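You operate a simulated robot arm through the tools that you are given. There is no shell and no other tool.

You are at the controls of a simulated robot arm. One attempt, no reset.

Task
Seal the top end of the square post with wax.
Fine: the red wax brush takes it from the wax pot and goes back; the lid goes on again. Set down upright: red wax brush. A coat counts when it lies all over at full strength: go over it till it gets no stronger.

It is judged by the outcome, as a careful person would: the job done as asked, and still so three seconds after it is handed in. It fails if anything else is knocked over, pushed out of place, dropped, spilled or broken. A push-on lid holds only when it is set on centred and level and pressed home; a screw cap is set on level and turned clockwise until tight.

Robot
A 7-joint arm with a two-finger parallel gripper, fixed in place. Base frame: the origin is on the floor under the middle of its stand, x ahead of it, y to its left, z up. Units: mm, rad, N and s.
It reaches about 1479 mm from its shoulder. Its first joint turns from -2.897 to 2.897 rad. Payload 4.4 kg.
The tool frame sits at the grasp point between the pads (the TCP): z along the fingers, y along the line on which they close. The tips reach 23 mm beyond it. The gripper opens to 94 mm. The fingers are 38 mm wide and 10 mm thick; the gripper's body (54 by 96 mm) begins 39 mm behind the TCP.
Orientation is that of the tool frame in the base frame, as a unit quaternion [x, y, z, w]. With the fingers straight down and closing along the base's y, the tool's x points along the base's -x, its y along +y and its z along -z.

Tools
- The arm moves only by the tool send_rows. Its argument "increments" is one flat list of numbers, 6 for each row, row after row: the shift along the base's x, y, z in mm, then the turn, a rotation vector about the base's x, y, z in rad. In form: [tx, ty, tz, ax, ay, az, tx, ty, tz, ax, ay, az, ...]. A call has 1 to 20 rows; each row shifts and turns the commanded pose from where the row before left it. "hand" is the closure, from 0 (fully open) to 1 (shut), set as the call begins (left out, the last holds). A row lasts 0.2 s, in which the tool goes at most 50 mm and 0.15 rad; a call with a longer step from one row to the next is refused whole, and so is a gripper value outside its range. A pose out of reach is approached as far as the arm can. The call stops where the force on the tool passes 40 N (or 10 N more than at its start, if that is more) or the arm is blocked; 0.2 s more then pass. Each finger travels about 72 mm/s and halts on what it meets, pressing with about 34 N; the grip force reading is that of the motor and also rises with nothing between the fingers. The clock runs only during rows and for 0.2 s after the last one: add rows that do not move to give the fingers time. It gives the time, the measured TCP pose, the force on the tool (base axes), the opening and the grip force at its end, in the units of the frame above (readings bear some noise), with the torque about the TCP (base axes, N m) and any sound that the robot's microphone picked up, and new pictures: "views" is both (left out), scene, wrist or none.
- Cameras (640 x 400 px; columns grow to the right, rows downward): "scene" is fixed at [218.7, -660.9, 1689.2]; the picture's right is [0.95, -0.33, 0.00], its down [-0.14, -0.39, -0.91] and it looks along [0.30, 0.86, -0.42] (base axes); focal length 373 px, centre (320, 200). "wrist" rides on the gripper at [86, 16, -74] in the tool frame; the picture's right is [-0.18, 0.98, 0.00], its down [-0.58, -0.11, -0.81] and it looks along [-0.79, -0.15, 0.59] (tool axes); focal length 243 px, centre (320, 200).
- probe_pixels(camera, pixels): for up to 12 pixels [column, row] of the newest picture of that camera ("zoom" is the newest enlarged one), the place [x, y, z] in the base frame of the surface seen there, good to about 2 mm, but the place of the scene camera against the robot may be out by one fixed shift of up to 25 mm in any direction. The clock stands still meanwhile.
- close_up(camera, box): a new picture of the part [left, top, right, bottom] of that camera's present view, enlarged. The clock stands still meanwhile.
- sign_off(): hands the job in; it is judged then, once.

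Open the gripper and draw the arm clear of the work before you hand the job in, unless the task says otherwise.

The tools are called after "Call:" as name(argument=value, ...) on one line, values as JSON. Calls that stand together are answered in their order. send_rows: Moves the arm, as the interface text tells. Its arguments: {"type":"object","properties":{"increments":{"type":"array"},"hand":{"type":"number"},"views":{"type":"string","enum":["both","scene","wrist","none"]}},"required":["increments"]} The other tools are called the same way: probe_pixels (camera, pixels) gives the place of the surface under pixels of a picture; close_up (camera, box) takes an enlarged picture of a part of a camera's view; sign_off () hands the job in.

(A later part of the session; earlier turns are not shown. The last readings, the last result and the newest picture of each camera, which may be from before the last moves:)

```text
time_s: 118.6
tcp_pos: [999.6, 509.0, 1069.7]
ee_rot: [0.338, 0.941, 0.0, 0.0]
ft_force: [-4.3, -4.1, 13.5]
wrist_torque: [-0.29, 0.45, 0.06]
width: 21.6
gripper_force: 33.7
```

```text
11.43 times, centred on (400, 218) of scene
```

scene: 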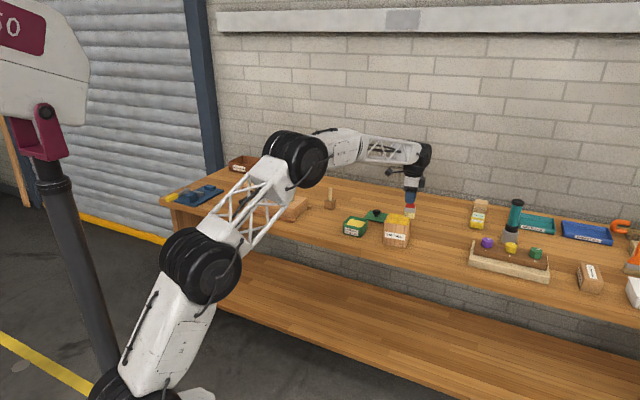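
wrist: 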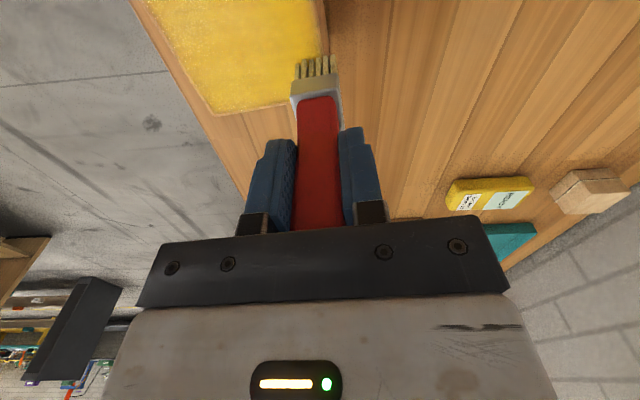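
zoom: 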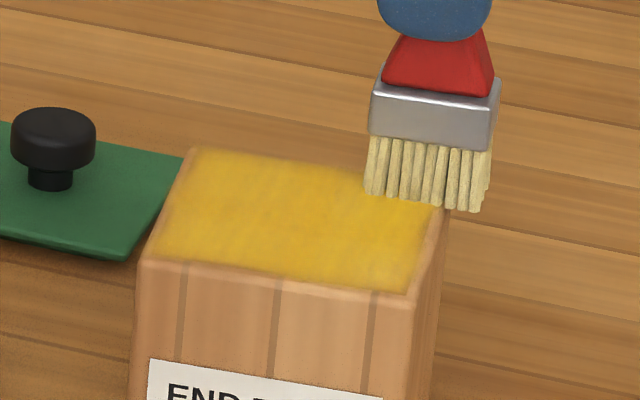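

The coat looks more even and brighter. One more cross pass along e1, easing up 0.6 mm to keep force low.

Call:
send_rows(increments=[0, 0, 0.6, 0, 0, 0, 4.6, -3.8, 0, 0, 0, 0, -8.82, 7.27, 0, 0, 0, 0, -8.82, 7.27, 0, 0, 0, 0, -8.82, 7.27, 0, 0, 0, 0, -8.82, 7.27, 0, 0, 0, 0, -8.82, 7.27, 0, 0, 0, 0, -8.82, 7.27, 0, 0, 0, 0, -8.82, 7.27, 0, 0, 0, 0], views="none")

Call:
send_rows(increments=[-5.09, -6.17, 0, 0, 0, 0, -5.09, -6.17, 0, 0, 0, 0, 8.82, -7.27, 0, 0, 0, 0, 8.82, -7.27, 0, 0, 0, 0, 8.82, -7.27, 0, 0, 0, 0, 8.82, -7.27, 0, 0, 0, 0, 8.82, -7.27, 0, 0, 0, 0, 8.82, -7.27, 0, 0, 0, 0, 8.82, -7.27, 0, 0, 0, 0], views="none")

Call:
send_rows(increments=[-5.09, -6.17, 0, 0, 0, 0, -5.09, -6.17, 0, 0, 0, 0, -8.82, 7.27, 0, 0, 0, 0, -8.82, 7.27, 0, 0, 0, 0, -8.82, 7.27, 0, 0, 0, 0, -8.82, 7.27, 0, 0, 0, 0, -8.82, 7.27, 0, 0, 0, 0, -8.82, 7.27, 0, 0, 0, 0, -8.82, 7.27, 0, 0, 0, 0], views="none")

```text
time_s: 120.6
tcp_pos: [942.5, 558.7, 1071.7]
ee_rot: [0.338, 0.941, 0.0, 0.0]
ft_force: [-0.7, 0.2, -1.3]
wrist_torque: [0.02, -0.01, 0.03]
width: 21.7
gripper_force: 33.6
```

```text
time_s: 122.6
tcp_pos: [994.2, 493.3, 1070.9]
ee_rot: [0.338, 0.941, 0.0, 0.001]
ft_force: [-0.7, 0.1, -0.5]
wrist_torque: [-0.02, 0.02, -0.03]
width: 21.6
gripper_force: 33.8
```

```text
time_s: 124.6
tcp_pos: [922.6, 532.4, 1069.5]
ee_rot: [0.338, 0.941, 0.0, -0.001]
ft_force: [2.8, -1.4, 6.1]
wrist_torque: [-0.13, -0.14, 0.05]
width: 21.5
gripper_force: 33.9
```

Continuing cross bands e2=-8, -24, -40.

Call:
send_rows(increments=[-5.09, -6.17, -0.2, 0, 0, 0, -5.09, -6.17, 0, 0, 0, 0, 8.82, -7.27, 0, 0, 0, 0, 8.82, -7.27, 0, 0, 0, 0, 8.82, -7.27, 0, 0, 0, 0, 8.82, -7.27, 0, 0, 0, 0, 8.82, -7.27, 0, 0, 0, 0, 8.82, -7.27, 0, 0, 0, 0, 8.82, -7.27, 0, 0, 0, 0], views="none")

Call:
send_rows(increments=[-5.09, -6.17, -0.2, 0, 0, 0, -5.09, -6.17, 0, 0, 0, 0, -8.82, 7.27, 0, 0, 0, 0, -8.82, 7.27, 0, 0, 0, 0, -8.82, 7.27, 0, 0, 0, 0, -8.82, 7.27, 0, 0, 0, 0, -8.82, 7.27, 0, 0, 0, 0, -8.82, 7.27, 0, 0, 0, 0, -8.82, 7.27, 0, 0, 0, 0], views="none")

Call:
send_rows(increments=[-5.09, -6.17, -0.3, 0, 0, 0, -5.09, -6.17, 0, 0, 0, 0, 8.82, -7.27, 0, 0, 0, 0, 8.82, -7.27, 0, 0, 0, 0, 8.82, -7.27, 0, 0, 0, 0, 8.82, -7.27, 0, 0, 0, 0, 8.82, -7.27, 0, 0, 0, 0, 8.82, -7.27, 0, 0, 0, 0, 8.82, -7.27, 0, 0, 0, 0], views="both")

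Call:
close_up(camera="scene", box=[375, 200, 425, 235])

```text
time_s: 126.6
tcp_pos: [974.6, 468.5, 1070.4]
ee_rot: [0.338, 0.941, 0.0, -0.001]
ft_force: [-0.9, -0.1, -1.4]
wrist_torque: [0.02, 0.04, 0.0]
width: 21.6
gripper_force: 34.2
```

```text
time_s: 128.6
tcp_pos: [902.6, 507.2, 1071.4]
ee_rot: [0.338, 0.941, 0.0, 0.001]
ft_force: [0.7, -0.4, 0.9]
wrist_torque: [-0.04, -0.02, 0.03]
width: 21.3
gripper_force: 34.0
```

```text
time_s: 130.6
tcp_pos: [951.4, 443.2, 1070.7]
ee_rot: [0.338, 0.941, 0.0, 0.0]
ft_force: [-3.5, 4.5, 13.3]
wrist_torque: [0.44, 0.48, -0.01]
width: 21.6
gripper_force: 33.5
```

scene: 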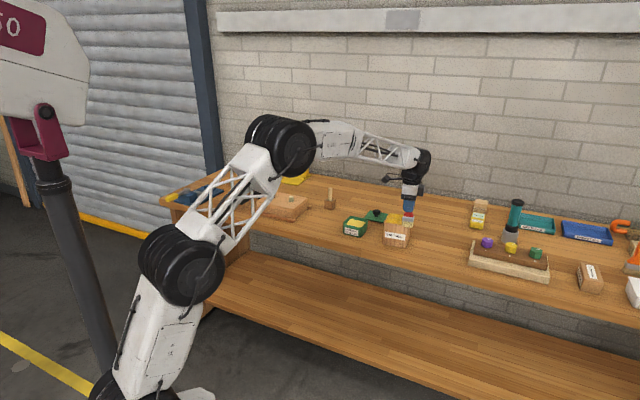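
wrist: 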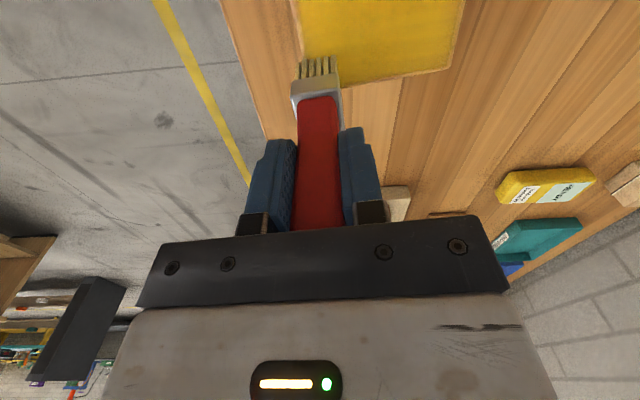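

```text
11.43 times, centred on (400, 218) of scene
```

zoom: 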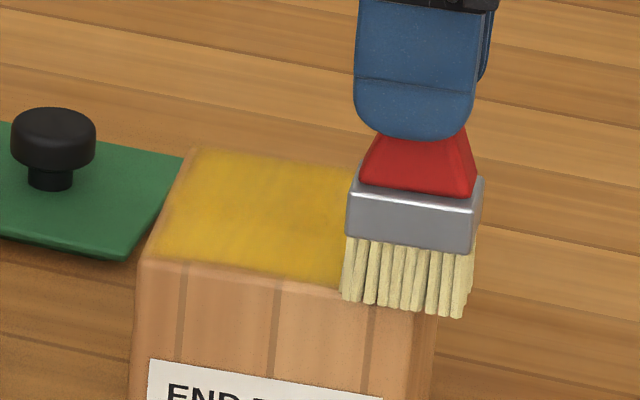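

Lifting and moving to the inspection viewpoint.

Call:
send_rows(increments=[0, 0, 10, 0, 0, 0, 0, 0, 20, 0, 0, 0, -34, -1.7, 0, 0, 0, 0, -34, -1.7, 0, 0, 0, 0, -33.3, -1.6, 0, 0, 0, 0, 0, 0, 0, 0, 0, 0], views="both")

Call:
close_up(camera="wrist", box=[360, 0, 560, 130])

Call:
close_up(camera="scene", box=[380, 208, 416, 231])

Call:
close_up(camera="wrist", box=[280, 40, 360, 110])

```text
time_s: 132.0
tcp_pos: [850.3, 440.7, 1096.5]
ee_rot: [0.339, 0.941, 0.001, 0.0]
ft_force: [-0.2, -0.3, -0.2]
wrist_torque: [-0.02, 0.0, 0.0]
width: 21.7
gripper_force: 33.6
```

scene: 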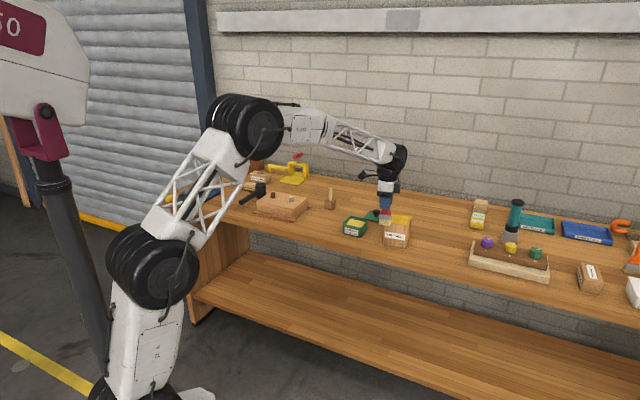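
wrist: 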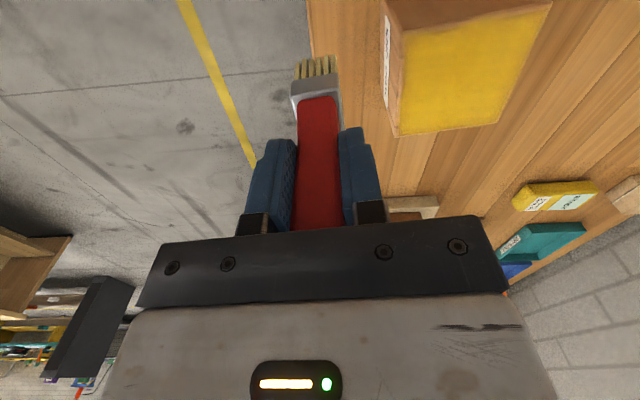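

```text
3.08 times, centred on (460, 65) of wrist
```

zoom: 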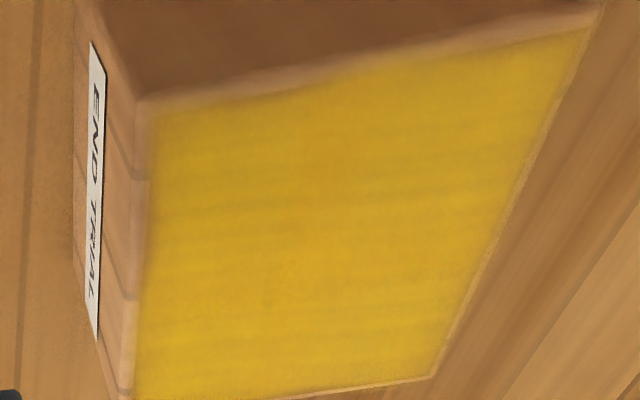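

```text
16.00 times, centred on (398, 220) of scene
```

zoom: 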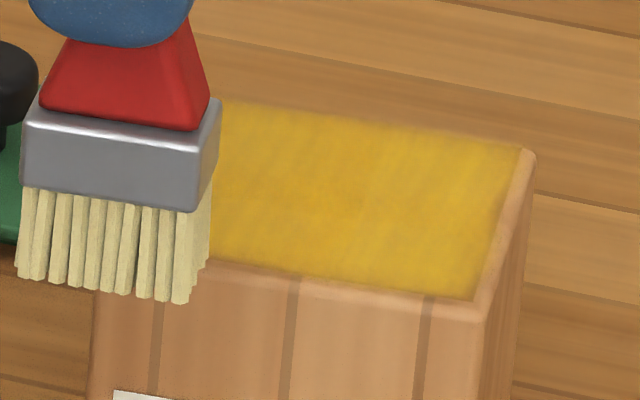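

```text
5.71 times, centred on (320, 75) of wrist
```

zoom: 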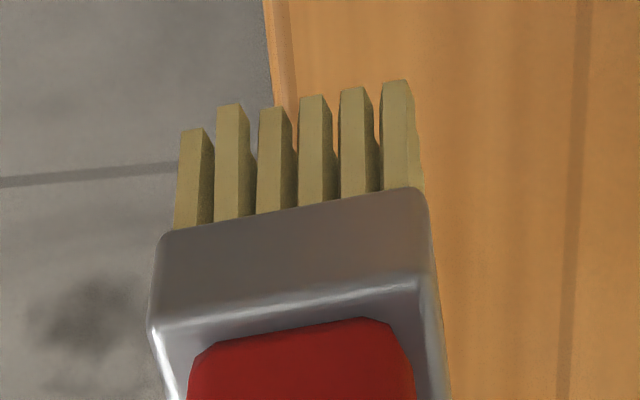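

I'll zoom further into the edges of the coat to judge whether the borders are fully covered.

Call:
close_up(camera="wrist", box=[395, 95, 445, 137])

Call:
close_up(camera="wrist", box=[470, 85, 530, 130])

Call:
close_up(camera="wrist", box=[500, 0, 560, 45])

Call:
close_up(camera="wrist", box=[395, 10, 455, 55])

```text
9.52 times, centred on (420, 116) of wrist
```

zoom: 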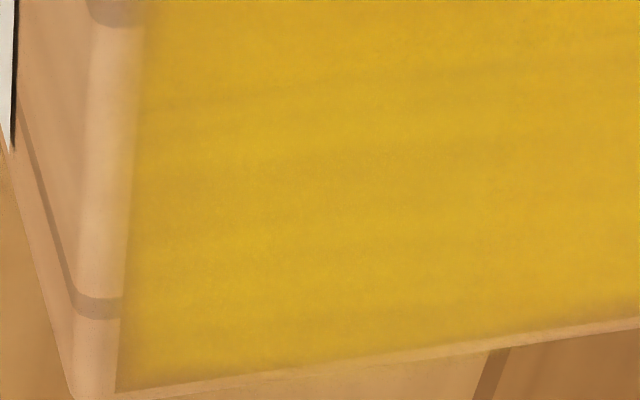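

```text
8.89 times, centred on (500, 108) of wrist
```

zoom: 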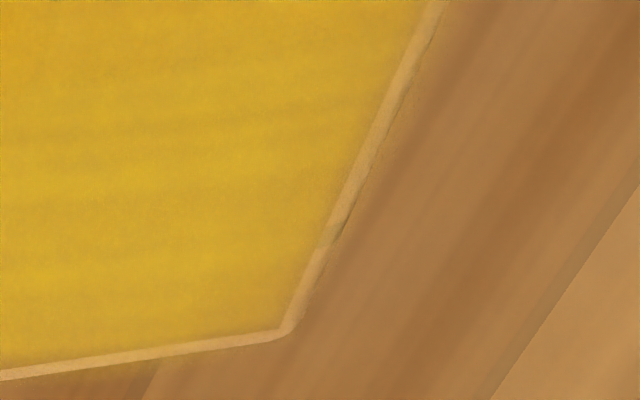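

```text
8.89 times, centred on (530, 22) of wrist
```

zoom: 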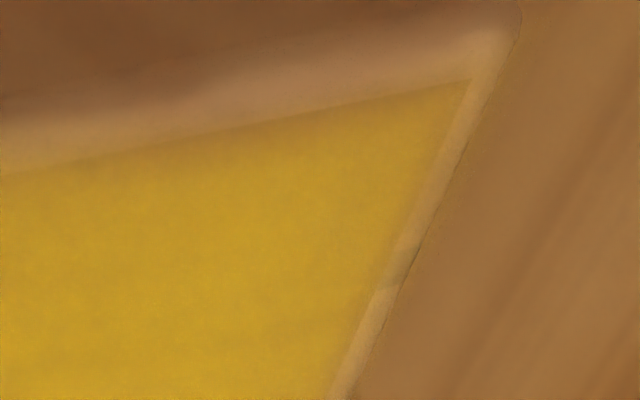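

```text
8.89 times, centred on (425, 32) of wrist
```

zoom: 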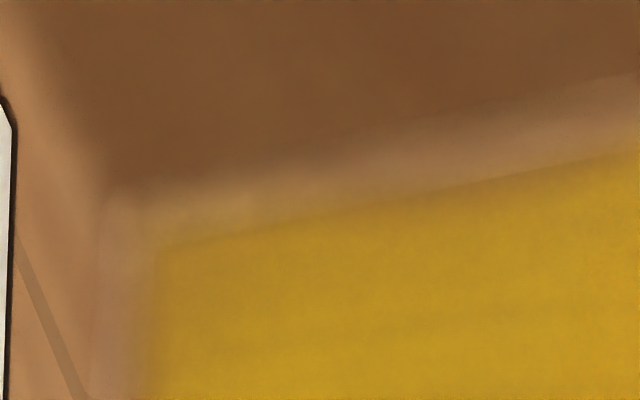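

The coat reaches all edges, with slightly duller borders. I'll do one more perimeter pass plus interior strokes with the loaded brush. First finding contact at the corner.

Call:
send_rows(increments=[20, 26.5, 0, 0, 0, 0, 19.8, 26.5, 0, 0, 0, 0, 0, 0, -15, 0, 0, 0, 0, 0, -12, 0, 0, 0, 0, 0, -2, 0, 0, 0, 0, 0, 0, 0, 0, 0], views="none")

Call:
send_rows(increments=[0, 0, -1, 0, 0, 0], views="none")

Call:
send_rows(increments=[0, 0, -0.7, 0, 0, 0], views="none")

```text
time_s: 133.4
tcp_pos: [893.2, 492.9, 1071.6]
ee_rot: [0.338, 0.941, 0.0, 0.0]
ft_force: [-0.3, -0.3, -1.2]
wrist_torque: [-0.02, 0.0, 0.0]
width: 21.9
gripper_force: 33.6
```

```text
time_s: 133.8
tcp_pos: [892.5, 492.7, 1069.8]
ee_rot: [0.338, 0.941, 0.0, 0.001]
ft_force: [0.9, 1.6, -1.3]
wrist_torque: [0.02, 0.02, 0.01]
width: 21.7
gripper_force: 33.5
```

```text
time_s: 134.2
tcp_pos: [891.7, 493.4, 1070.3]
ee_rot: [0.338, 0.941, -0.001, 0.0]
ft_force: [1.4, -1.7, 4.4]
wrist_torque: [-0.15, -0.04, 0.02]
width: 21.8
gripper_force: 33.8
```

Light contact (4.4 N). Perimeter pass: along e1=-38, then e2=+42.

Call:
send_rows(increments=[7.63, 9.26, 0, 0, 0, 0, 7.63, 9.26, 0, 0, 0, 0, 7.63, 9.26, 0, 0, 0, 0, 7.63, 9.26, 0, 0, 0, 0, 7.63, 9.26, 0, 0, 0, 0, 7.63, 9.26, 0, 0, 0, 0, 7.63, 9.26, 0, 0, 0, 0], views="none")

Call:
send_rows(increments=[8.38, -6.91, 0, 0, 0, 0, 8.38, -6.91, 0, 0, 0, 0, 8.38, -6.91, 0, 0, 0, 0, 8.38, -6.91, 0, 0, 0, 0, 8.38, -6.91, 0, 0, 0, 0, 8.38, -6.91, 0, 0, 0, 0, 8.38, -6.91, 0, 0, 0, 0], views="wrist")

```text
time_s: 135.8
tcp_pos: [945.7, 556.4, 1069.3]
ee_rot: [0.338, 0.941, 0.001, 0.0]
ft_force: [-3.2, -2.1, 5.9]
wrist_torque: [-0.21, 0.24, 0.03]
width: 21.7
gripper_force: 33.7
```

```text
time_s: 137.4
tcp_pos: [1001.6, 508.8, 1068.7]
ee_rot: [0.338, 0.941, 0.0, 0.0]
ft_force: [-0.9, 0.8, 4.1]
wrist_torque: [0.15, 0.2, -0.02]
width: 21.7
gripper_force: 34.0
```

wrist: 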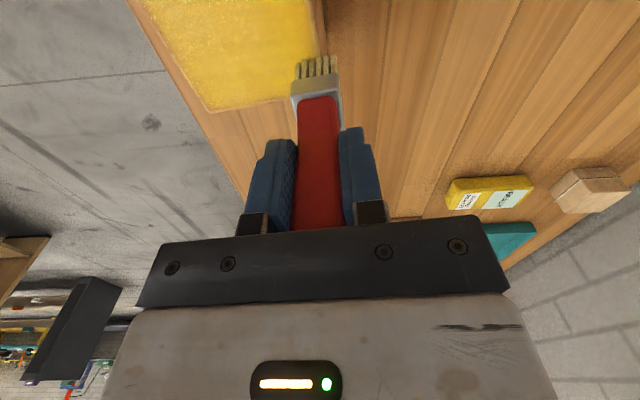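

Forces are around 4–6 N, good. Continuing the perimeter: e1=+38 back, then e2=-42 back to start.

Call:
send_rows(increments=[-7.63, -9.26, 0, 0, 0, 0, -7.63, -9.26, 0, 0, 0, 0, -7.63, -9.26, 0, 0, 0, 0, -7.63, -9.26, 0, 0, 0, 0, -7.63, -9.26, 0, 0, 0, 0, -7.63, -9.26, 0, 0, 0, 0, -7.63, -9.26, 0, 0, 0, 0], views="none")

Call:
send_rows(increments=[-8.38, 6.91, 0, 0, 0, 0, -8.38, 6.91, 0, 0, 0, 0, -8.38, 6.91, 0, 0, 0, 0, -8.38, 6.91, 0, 0, 0, 0, -8.38, 6.91, 0, 0, 0, 0, -8.38, 6.91, 0, 0, 0, 0, -8.38, 6.91, 0, 0, 0, 0], views="none")

Call:
send_rows(increments=[7.7, -6.4, 0, 0, 0, 0, 6.2, -5.1, 0, 0, 0, 0, 7.63, 9.26, 0, 0, 0, 0, 7.63, 9.26, 0, 0, 0, 0, 7.63, 9.26, 0, 0, 0, 0, 7.63, 9.26, 0, 0, 0, 0, 7.63, 9.26, 0, 0, 0, 0, 7.63, 9.26, 0, 0, 0, 0, 7.63, 9.26, 0, 0, 0, 0], views="both")

Call:
close_up(camera="scene", box=[375, 200, 425, 235])

```text
time_s: 139.0
tcp_pos: [950.8, 443.6, 1070.2]
ee_rot: [0.338, 0.941, -0.001, 0.001]
ft_force: [2.0, 3.1, 6.2]
wrist_torque: [0.26, -0.12, -0.01]
width: 21.8
gripper_force: 34.2
```

```text
time_s: 140.6
tcp_pos: [890.3, 493.4, 1070.3]
ee_rot: [0.338, 0.941, 0.0, 0.0]
ft_force: [0.5, -0.7, 1.2]
wrist_torque: [-0.05, -0.08, -0.04]
width: 21.6
gripper_force: 34.0
```

```text
time_s: 142.6
tcp_pos: [958.3, 544.8, 1069.3]
ee_rot: [0.338, 0.941, 0.0, 0.0]
ft_force: [-3.2, -4.7, 12.6]
wrist_torque: [-0.4, 0.32, 0.06]
width: 21.6
gripper_force: 33.8
```

scene: 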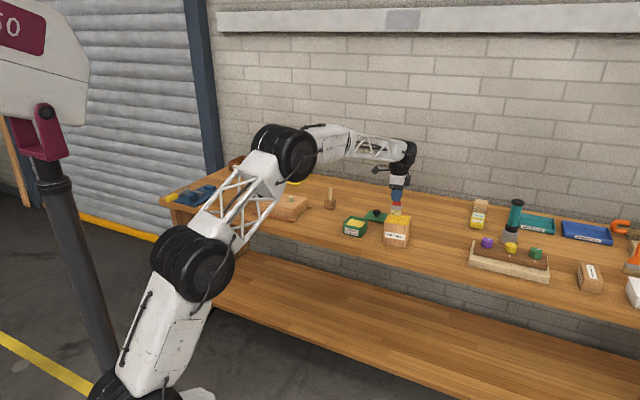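
wrist: 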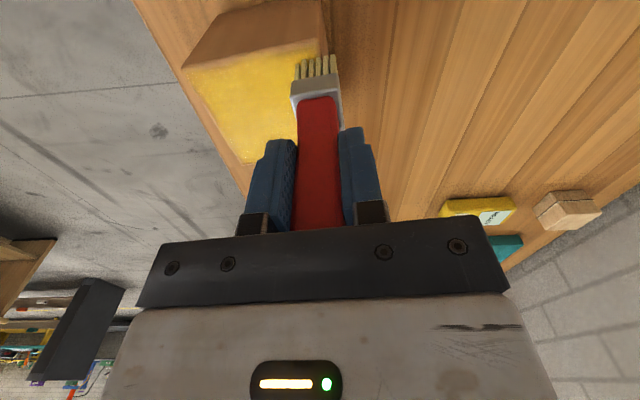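

```text
11.43 times, centred on (400, 218) of scene
```

zoom: 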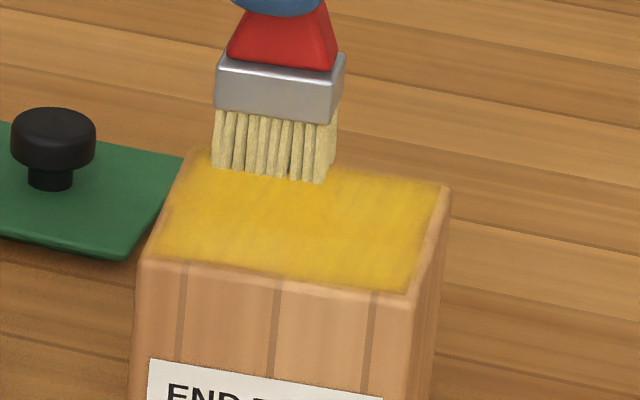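

Finishing the interior with bands e1≈-1 (back) and e1≈+19 (forward), then lifting off.

Call:
send_rows(increments=[7.0, -5.8, 0.4, 0, 0, 0, 7.0, -5.8, 0, 0, 0, 0, -7.63, -9.26, 0, 0, 0, 0, -7.63, -9.26, 0, 0, 0, 0, -7.63, -9.26, 0, 0, 0, 0, -7.63, -9.26, 0, 0, 0, 0, -7.63, -9.26, 0, 0, 0, 0, -7.63, -9.26, 0, 0, 0, 0, -7.63, -9.26, 0, 0, 0, 0], views="none")

Call:
send_rows(increments=[7.7, -6.4, 0, 0, 0, 0, 7.7, -6.4, 0, 0, 0, 0, 7.63, 9.26, 0, 0, 0, 0, 7.63, 9.26, 0, 0, 0, 0, 7.63, 9.26, 0, 0, 0, 0, 7.63, 9.26, 0, 0, 0, 0, 7.63, 9.26, 0, 0, 0, 0, 7.63, 9.26, 0, 0, 0, 0, 7.63, 9.26, 0, 0, 0, 0], views="none")

Call:
send_rows(increments=[0, 0, 10, 0, 0, 0, 0, 0, 25, 0, 0, 0, 0, 0, 25, 0, 0, 0, 35, 0, 0, 0, 0, 0, 35, 0, 0, 0, 0, 0, 0, 0, 0, 0, 0, 0], views="both")

Call:
close_up(camera="scene", box=[380, 208, 416, 231])

```text
time_s: 144.6
tcp_pos: [920.6, 469.7, 1068.2]
ee_rot: [0.338, 0.941, 0.001, 0.001]
ft_force: [4.3, 7.4, 28.7]
wrist_torque: [0.72, -0.43, -0.04]
width: 21.6
gripper_force: 34.4
```

```text
time_s: 146.6
tcp_pos: [989.1, 520.3, 1070.1]
ee_rot: [0.338, 0.941, 0.0, 0.0]
ft_force: [-0.2, -0.5, -0.9]
wrist_torque: [0.01, 0.05, 0.01]
width: 21.4
gripper_force: 34.4
```

```text
time_s: 148.0
tcp_pos: [1057.7, 520.3, 1128.1]
ee_rot: [0.338, 0.941, 0.001, 0.0]
ft_force: [-0.8, -0.1, -1.6]
wrist_torque: [0.0, 0.0, -0.02]
width: 21.7
gripper_force: 34.0
```

scene: 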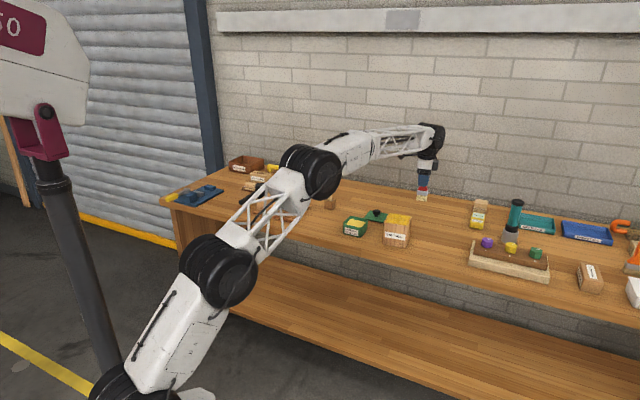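
wrist: 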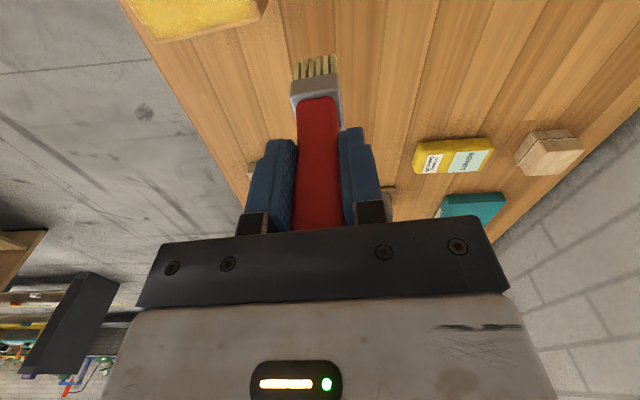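

```text
16.00 times, centred on (398, 220) of scene
```

zoom: 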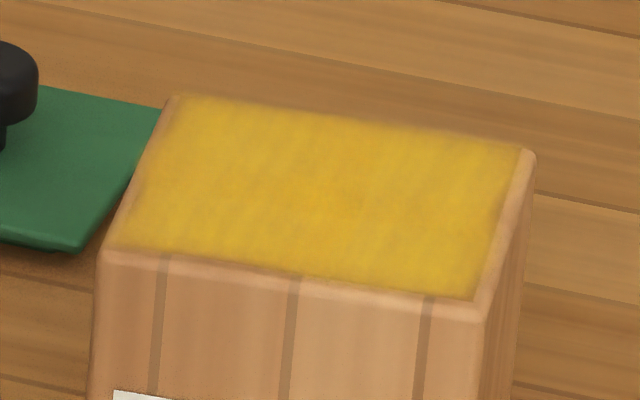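

The coat pattern no longer changes between passes – full strength – and the post is still in place. Now I'll check the brush in the grip before returning it.

Call:
close_up(camera="wrist", box=[280, 40, 360, 110])

Call:
close_up(camera="scene", box=[390, 130, 460, 210])

```text
5.71 times, centred on (320, 75) of wrist
```

zoom: 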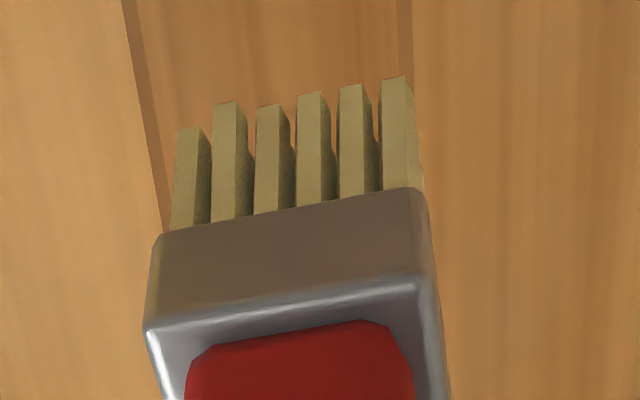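

```text
5.00 times, centred on (425, 170) of scene
```

zoom: 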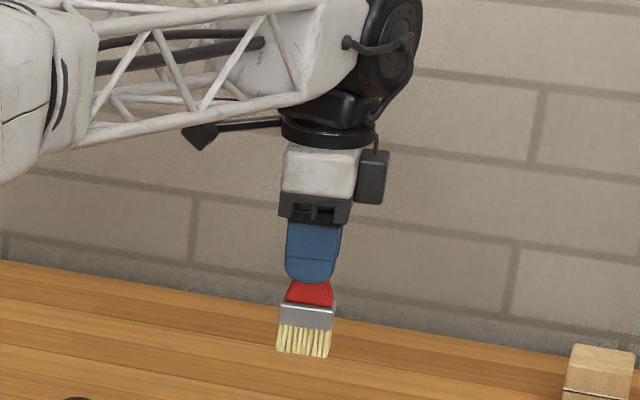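

Brush is held straight. Probing bristle tips for the offset.

Call:
probe_pixels(camera="wrist", pixels=[[298.2, 63.2], [304.3, 58.8], [311.5, 59.2], [319, 57.4], [326, 56], [333, 54.6], [294, 98], [336, 92]])

```text
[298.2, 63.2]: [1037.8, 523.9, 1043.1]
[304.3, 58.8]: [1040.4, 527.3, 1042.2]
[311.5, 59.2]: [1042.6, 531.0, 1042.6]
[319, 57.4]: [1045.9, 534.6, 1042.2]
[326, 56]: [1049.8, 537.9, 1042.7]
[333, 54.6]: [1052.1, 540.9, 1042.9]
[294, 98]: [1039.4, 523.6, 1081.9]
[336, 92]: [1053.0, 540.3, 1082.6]
```

Tips are ~89 mm below the TCP. Returning the brush to its original place (1066.8, 384.9), turning back to its original yaw, and lowering to just above the bench.

Call:
send_rows(increments=[2.33, -33.75, 0, 0, 0, -0.0458, 2.33, -33.75, 0, 0, 0, -0.0458, 2.33, -33.75, 0, 0, 0, -0.0458, 2.31, -33.75, 0, 0, 0, -0.0456, 0, 0, -40, 0, 0, 0, 0, 0, -40, 0, 0, 0, 0, 0, -35, 0, 0, 0, 0, 0, -20, 0, 0, 0, 0, 0, -13, 0, 0, 0, 0, 0, 0, 0, 0, 0, 0, 0, 0, 0, 0, 0], views="both")

Call:
close_up(camera="scene", box=[410, 190, 470, 260])

Call:
close_up(camera="wrist", box=[280, 40, 360, 110])

```text
time_s: 150.4
tcp_pos: [1068.5, 385.0, 979.9]
ee_rot: [0.422, 0.907, 0.0, -0.001]
ft_force: [-1.4, 0.0, -0.4]
wrist_torque: [-0.01, -0.03, 0.03]
width: 21.7
gripper_force: 33.5
```

scene: 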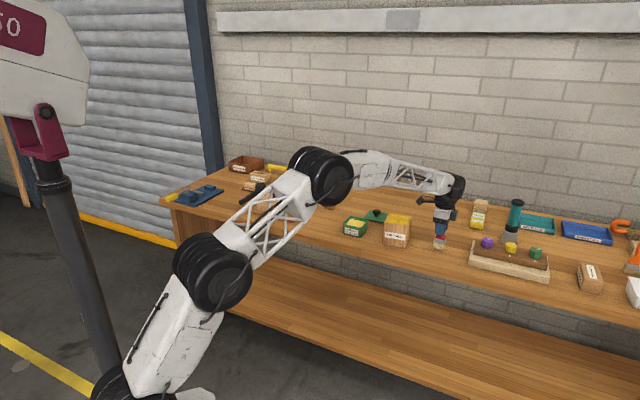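
wrist: 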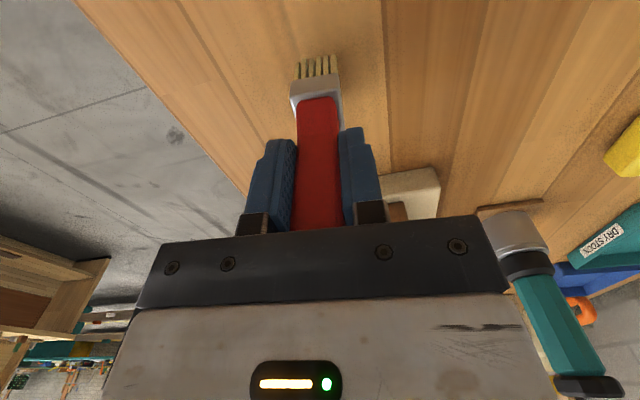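

```text
5.71 times, centred on (440, 225) of scene
```

zoom: 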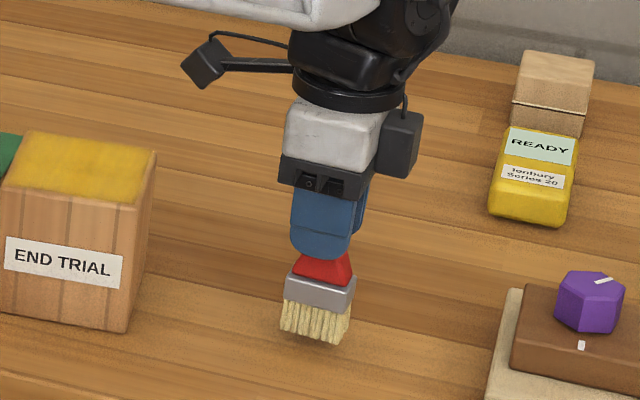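

```text
5.71 times, centred on (320, 75) of wrist
```

zoom: 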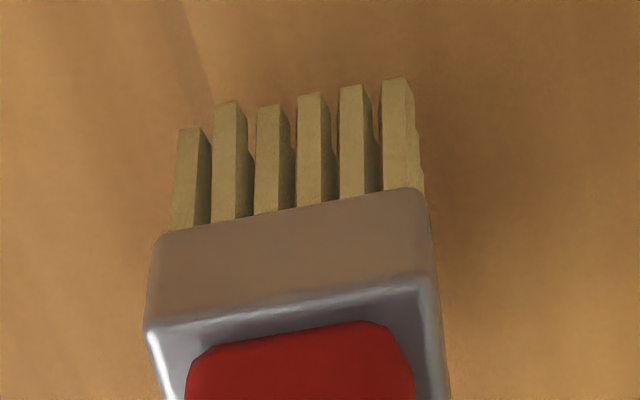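

Bristles are about 10 mm above the bench. Lowering carefully with force checks.

Call:
send_rows(increments=[0, 0, -3, 0, 0, 0, 0, 0, -3, 0, 0, 0, 0, 0, -2, 0, 0, 0, 0, 0, -1, 0, 0, 0], views="none")

Call:
send_rows(increments=[0, 0, -1, 0, 0, 0], views="none")

Call:
send_rows(increments=[0, 0, -1, 0, 0, 0], views="none")

```text
time_s: 151.4
tcp_pos: [1067.0, 386.6, 970.4]
ee_rot: [0.423, 0.906, 0.0, 0.0]
ft_force: [0.2, -0.6, -0.7]
wrist_torque: [-0.01, -0.03, 0.01]
width: 22.1
gripper_force: 33.9
```

```text
time_s: 151.8
tcp_pos: [1066.7, 384.5, 970.1]
ee_rot: [0.423, 0.906, 0.001, 0.0]
ft_force: [0.1, 0.1, -0.5]
wrist_torque: [-0.02, 0.01, 0.01]
width: 21.7
gripper_force: 33.7
```

```text
time_s: 152.2
tcp_pos: [1067.2, 384.8, 970.1]
ee_rot: [0.423, 0.906, 0.0, 0.0]
ft_force: [-0.2, 0.4, -1.0]
wrist_torque: [-0.02, -0.01, -0.02]
width: 21.6
gripper_force: 33.9
```

Not yet touching; continuing down.

Call:
send_rows(increments=[0, 0, -1, 0, 0, 0], views="none")

Call:
send_rows(increments=[0, 0, -1, 0, 0, 0], views="none")

Call:
send_rows(increments=[0, 0, -0.7, 0, 0, 0], views="none")

```text
time_s: 152.6
tcp_pos: [1066.3, 386.4, 969.7]
ee_rot: [0.423, 0.906, 0.0, 0.0]
ft_force: [-0.5, -0.4, -0.7]
wrist_torque: [-0.01, -0.02, -0.01]
width: 21.8
gripper_force: 34.3
```

```text
time_s: 153.0
tcp_pos: [1066.1, 385.1, 968.0]
ee_rot: [0.422, 0.906, -0.001, -0.001]
ft_force: [-1.0, -0.3, -0.6]
wrist_torque: [-0.06, -0.01, -0.02]
width: 21.5
gripper_force: 34.0
```

```text
time_s: 153.4
tcp_pos: [1068.4, 386.6, 968.7]
ee_rot: [0.423, 0.906, 0.0, 0.0]
ft_force: [-0.9, -2.1, 3.8]
wrist_torque: [-0.25, 0.07, -0.06]
width: 21.7
gripper_force: 33.5
```

Contact at 3.8 N: the bristles rest on the bench. I'll open just slightly (to ~28 mm) to release it gently and check that it stands.

Call:
send_rows(increments=[0, 0, 0, 0, 0, 0, 0, 0, 0, 0, 0, 0, 0, 0, 0, 0, 0, 0], hand=0.7, views="both")

Call:
close_up(camera="scene", box=[410, 190, 470, 260])

Call:
close_up(camera="wrist", box=[240, 30, 400, 240])

```text
time_s: 154.2
tcp_pos: [1066.5, 385.5, 968.0]
ee_rot: [0.422, 0.907, 0.0, 0.0]
ft_force: [1.6, -0.7, 5.9]
wrist_torque: [-0.01, 0.0, -0.01]
width: 28.0
gripper_force: 0.1
```

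scene: 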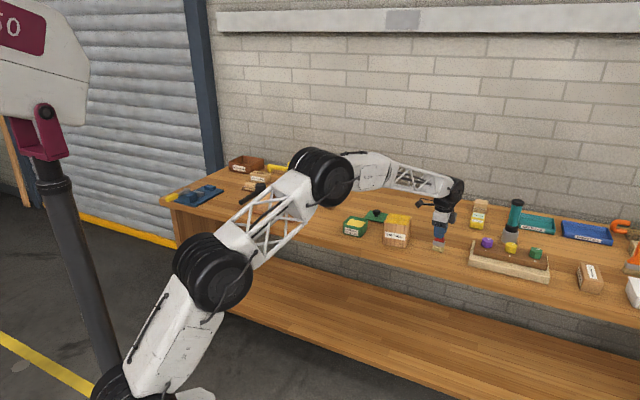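
wrist: 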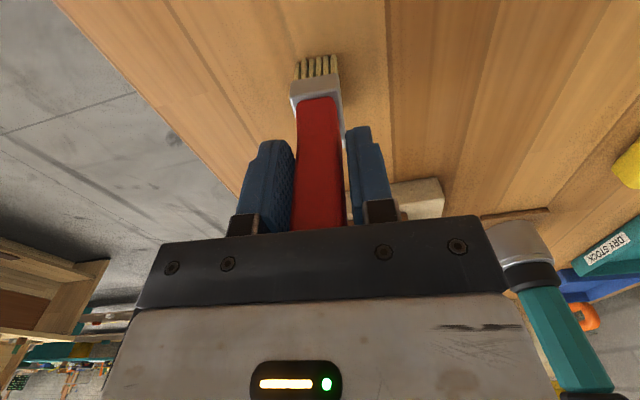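

```text
5.71 times, centred on (440, 225) of scene
```

zoom: 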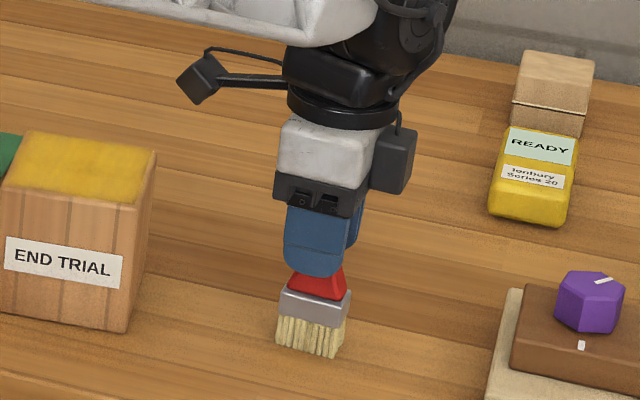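

```text
1.90 times, centred on (320, 135) of wrist
```

zoom: 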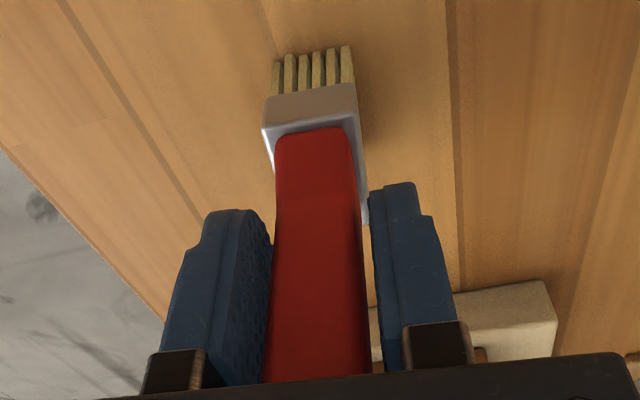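

The brush stands free; the 5.9 N is the palm resting on the handle top. Raising 4 mm, then opening fully.

Call:
send_rows(increments=[0, 0, 2, 0, 0, 0, 0, 0, 2, 0, 0, 0], views="none")

Call:
send_rows(increments=[0, 0, 0, 0, 0, 0, 0, 0, 0, 0, 0, 0, 0, 0, 0, 0, 0, 0], hand=0, views="both")

Call:
close_up(camera="scene", box=[410, 190, 470, 260])

```text
time_s: 154.8
tcp_pos: [1067.2, 384.4, 971.6]
ee_rot: [0.422, 0.906, 0.0, 0.0]
ft_force: [0.0, -0.7, 0.3]
wrist_torque: [0.02, -0.03, 0.0]
width: 28.3
gripper_force: 0.0
```

```text
time_s: 155.6
tcp_pos: [1066.2, 385.9, 972.5]
ee_rot: [0.423, 0.906, 0.0, 0.0]
ft_force: [0.9, 0.1, 0.1]
wrist_torque: [-0.02, -0.03, 0.0]
width: 93.9
gripper_force: 0.0
```

scene: 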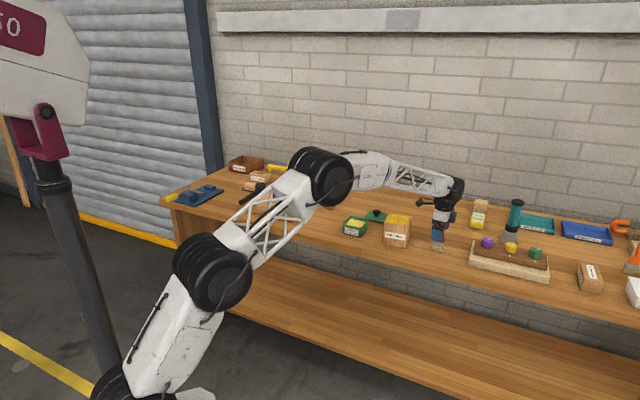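
wrist: 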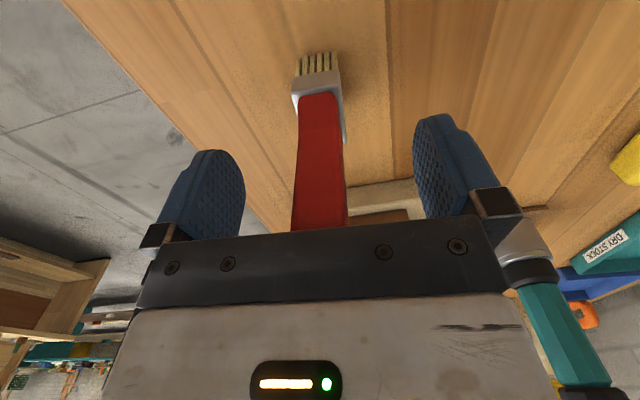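

```text
5.71 times, centred on (440, 225) of scene
```

zoom: 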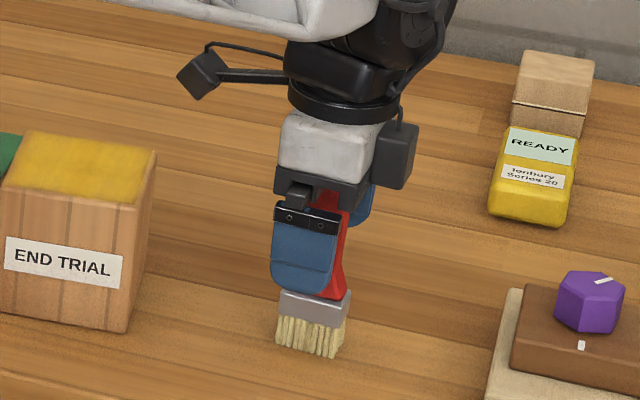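

The brush stands upright on its own at its original place. Raising straight up clear of it.

Call:
send_rows(increments=[0, 0, 10, 0, 0, 0, 0, 0, 20, 0, 0, 0, 0, 0, 30, 0, 0, 0, 0, 0, 40, 0, 0, 0, 0, 0, 20, 0, 0, 0, 0, 0, 0, 0, 0, 0], views="both")

Call:
close_up(camera="scene", box=[410, 190, 470, 260])

Call:
close_up(camera="scene", box=[320, 180, 480, 280])

```text
time_s: 157.0
tcp_pos: [1066.5, 383.5, 1090.8]
ee_rot: [0.423, 0.906, 0.0, 0.0]
ft_force: [0.0, -0.8, 0.9]
wrist_torque: [0.03, -0.05, -0.04]
width: 94.1
gripper_force: 0.1
```

scene: 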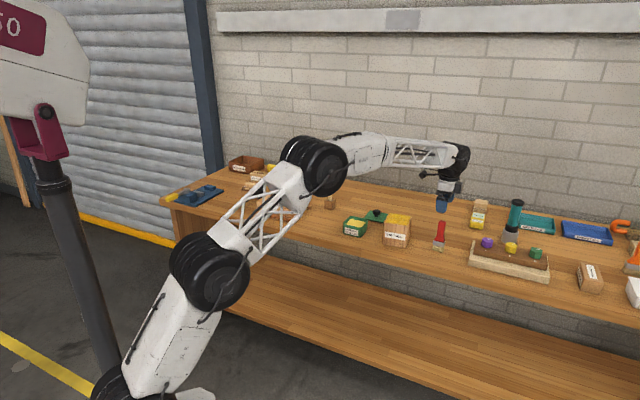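
wrist: 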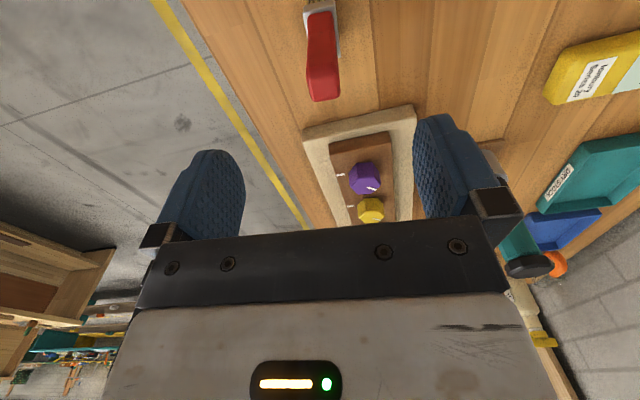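

```text
5.71 times, centred on (440, 225) of scene
```

zoom: 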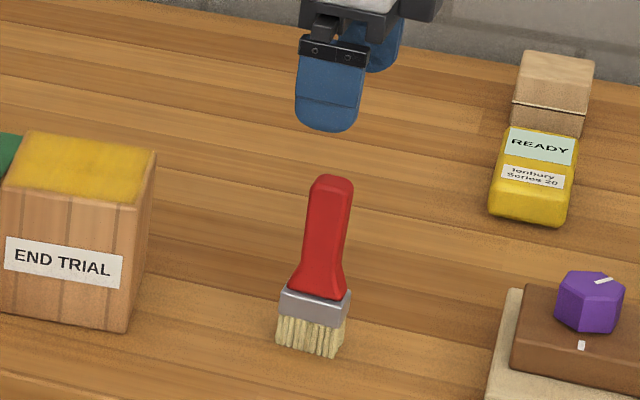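

```text
4.00 times, centred on (400, 230) of scene
```

zoom: 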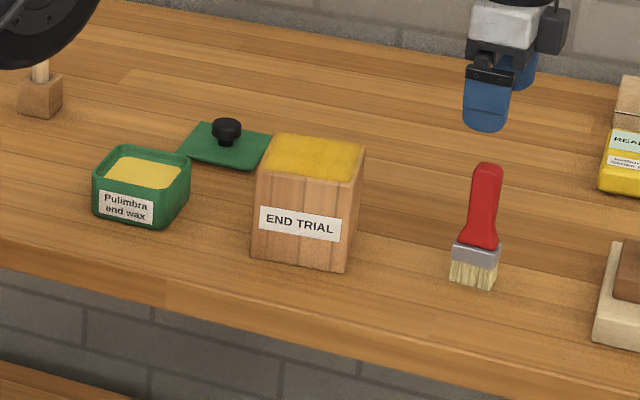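

Brush is exactly back where it was. Now moving above the lid's knob at (962, 709), turning the gripper back to its original yaw.

Call:
send_rows(increments=[-11.64, 36.01, 0, 0, 0, 0.0969, -11.64, 36.01, 0, 0, 0, 0.0969, -11.64, 36.01, 0, 0, 0, 0.0969, -11.64, 36.01, 0, 0, 0, 0.0969, -11.64, 36.01, 0, 0, 0, 0.0969, -11.64, 36.01, 0, 0, 0, 0.0969, -11.64, 36.01, 0, 0, 0, 0.0969, -11.64, 36.01, 0, 0, 0, 0.0969, -11.68, 36.02, 0, 0, 0, 0.0968, 0, 0, -40, 0, 0, 0, 0, 0, -35, 0, 0, 0, 0, 0, 0, 0, 0, 0, 0, 0, 0, 0, 0, 0], views="both")

Call:
close_up(camera="wrist", box=[225, 0, 425, 165])

```text
time_s: 159.8
tcp_pos: [965.7, 712.0, 1015.4]
ee_rot: [0.001, 1.0, 0.0, 0.0]
ft_force: [-0.2, -0.1, -0.1]
wrist_torque: [-0.03, -0.03, 0.01]
width: 94.2
gripper_force: 0.1
```

scene: 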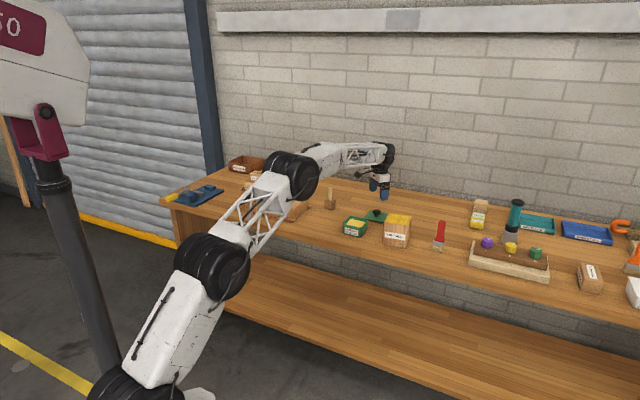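
wrist: 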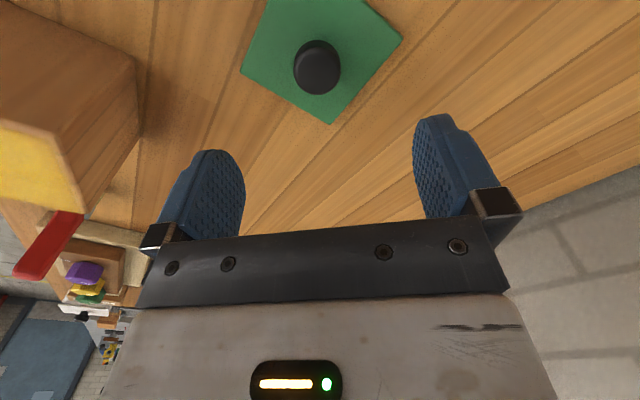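

```text
2.42 times, centred on (325, 82) of wrist
```

zoom: 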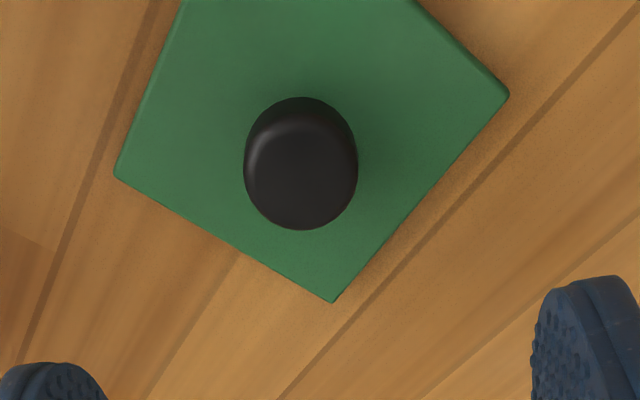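

Probing lid corners, edges and knob rim for its position and yaw.

Call:
probe_pixels(camera="zoom", pixels=[[117, 176], [333, 299], [506, 95], [223, 238], [420, 198], [145, 100], [460, 48], [301, 175], [246, 165], [356, 160], [302, 226], [300, 112]])

Call:
probe_pixels(camera="zoom", pixels=[[119, 176], [331, 298], [504, 96], [170, 208], [278, 268], [376, 249], [463, 146], [160, 60], [175, 20]])

```text
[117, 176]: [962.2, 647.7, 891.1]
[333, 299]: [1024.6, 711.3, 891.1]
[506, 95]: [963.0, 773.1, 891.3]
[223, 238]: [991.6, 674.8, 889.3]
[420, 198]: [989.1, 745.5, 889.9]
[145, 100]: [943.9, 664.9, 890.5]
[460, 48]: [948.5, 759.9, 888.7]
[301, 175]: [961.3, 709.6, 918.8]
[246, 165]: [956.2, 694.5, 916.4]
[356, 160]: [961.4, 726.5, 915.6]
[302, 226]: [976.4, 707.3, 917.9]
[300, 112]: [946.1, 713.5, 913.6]
```

```text
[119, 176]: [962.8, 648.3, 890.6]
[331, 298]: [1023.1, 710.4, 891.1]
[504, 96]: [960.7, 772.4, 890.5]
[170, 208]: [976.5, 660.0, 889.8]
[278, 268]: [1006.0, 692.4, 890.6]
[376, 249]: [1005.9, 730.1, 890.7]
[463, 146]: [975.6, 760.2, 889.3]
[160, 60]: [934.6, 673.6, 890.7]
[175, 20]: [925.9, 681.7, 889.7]
```

The lid's yaw (≈46°) is unchanged; knob at (962, 710.4). Checking whether the pot moved by repeating the earlier close-up.

Call:
send_rows(increments=[0, 0, 0, 0, 0, 0, 0, 0, 0, 0, 0, 0], views="both")

Call:
close_up(camera="scene", box=[335, 205, 375, 240])

```text
time_s: 160.4
tcp_pos: [965.8, 712.6, 1015.9]
ee_rot: [0.0, 1.0, 0.0, 0.0]
ft_force: [0.3, -0.4, -0.5]
wrist_torque: [0.03, 0.0, -0.02]
width: 94.0
gripper_force: 0.1
```

scene: 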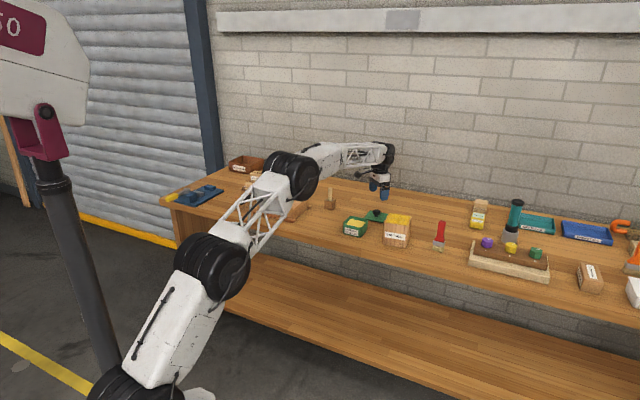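
wrist: 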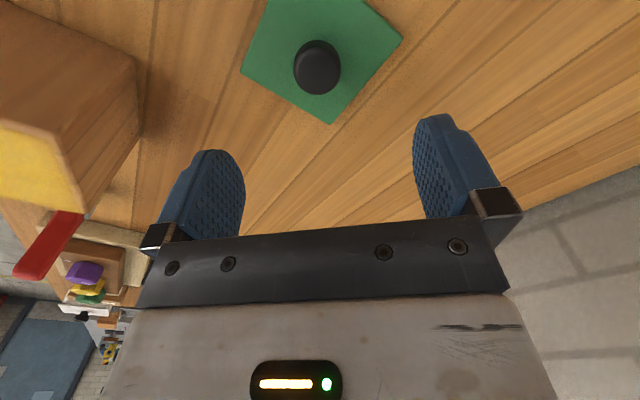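

```text
11.43 times, centred on (355, 222) of scene
```

zoom: 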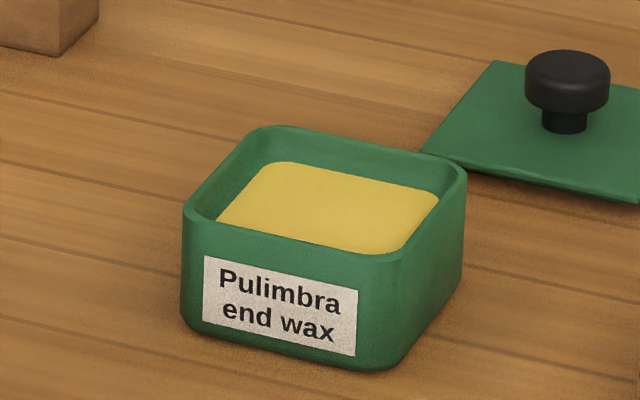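

The pot hasn't moved. The measured TCP (965.8, 712.6) is the better guide, so I'll shift (-3.2, -2) and descend toward the knob, checking before the last bit.

Call:
send_rows(increments=[-3.2, -2, -20, 0, 0, 0, 0, 0, -25, 0, 0, 0, 0, 0, -20, 0, 0, 0, 0, 0, -15, 0, 0, 0, 0, 0, -8, 0, 0, 0, 0, 0, 0, 0, 0, 0, 0, 0, 0, 0, 0, 0], views="wrist")

```text
time_s: 162.0
tcp_pos: [958.5, 708.7, 928.7]
ee_rot: [0.0, 1.0, 0.0, 0.0]
ft_force: [-0.8, 0.3, 0.4]
wrist_torque: [0.0, 0.02, 0.0]
width: 93.9
gripper_force: 0.2
```

wrist: 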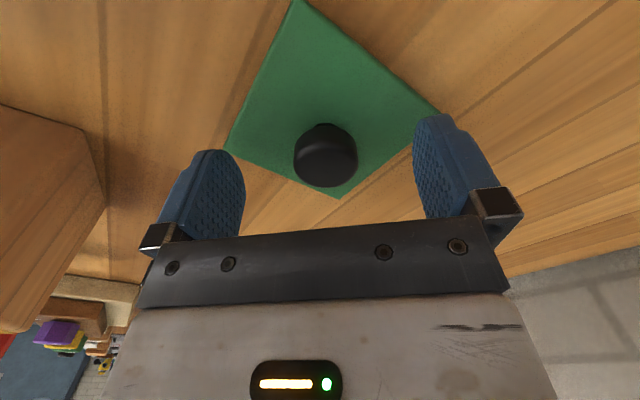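

Now measured (958.5, 708.7, 928.7); correcting by (+4, +1.7) and lowering to z≈917.8.

Call:
send_rows(increments=[4, 1.7, -4, 0, 0, 0, 0, 0, -4, 0, 0, 0, 0, 0, -2.5, 0, 0, 0, 0, 0, 0, 0, 0, 0], views="wrist")

```text
time_s: 163.0
tcp_pos: [963.2, 709.4, 917.9]
ee_rot: [0.0, 1.0, 0.0, -0.001]
ft_force: [-0.6, -0.8, -0.2]
wrist_torque: [-0.02, 0.01, -0.05]
width: 94.1
gripper_force: 0.0
```

wrist: 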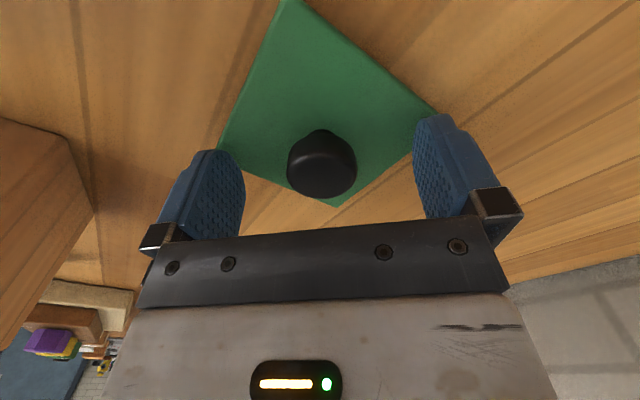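

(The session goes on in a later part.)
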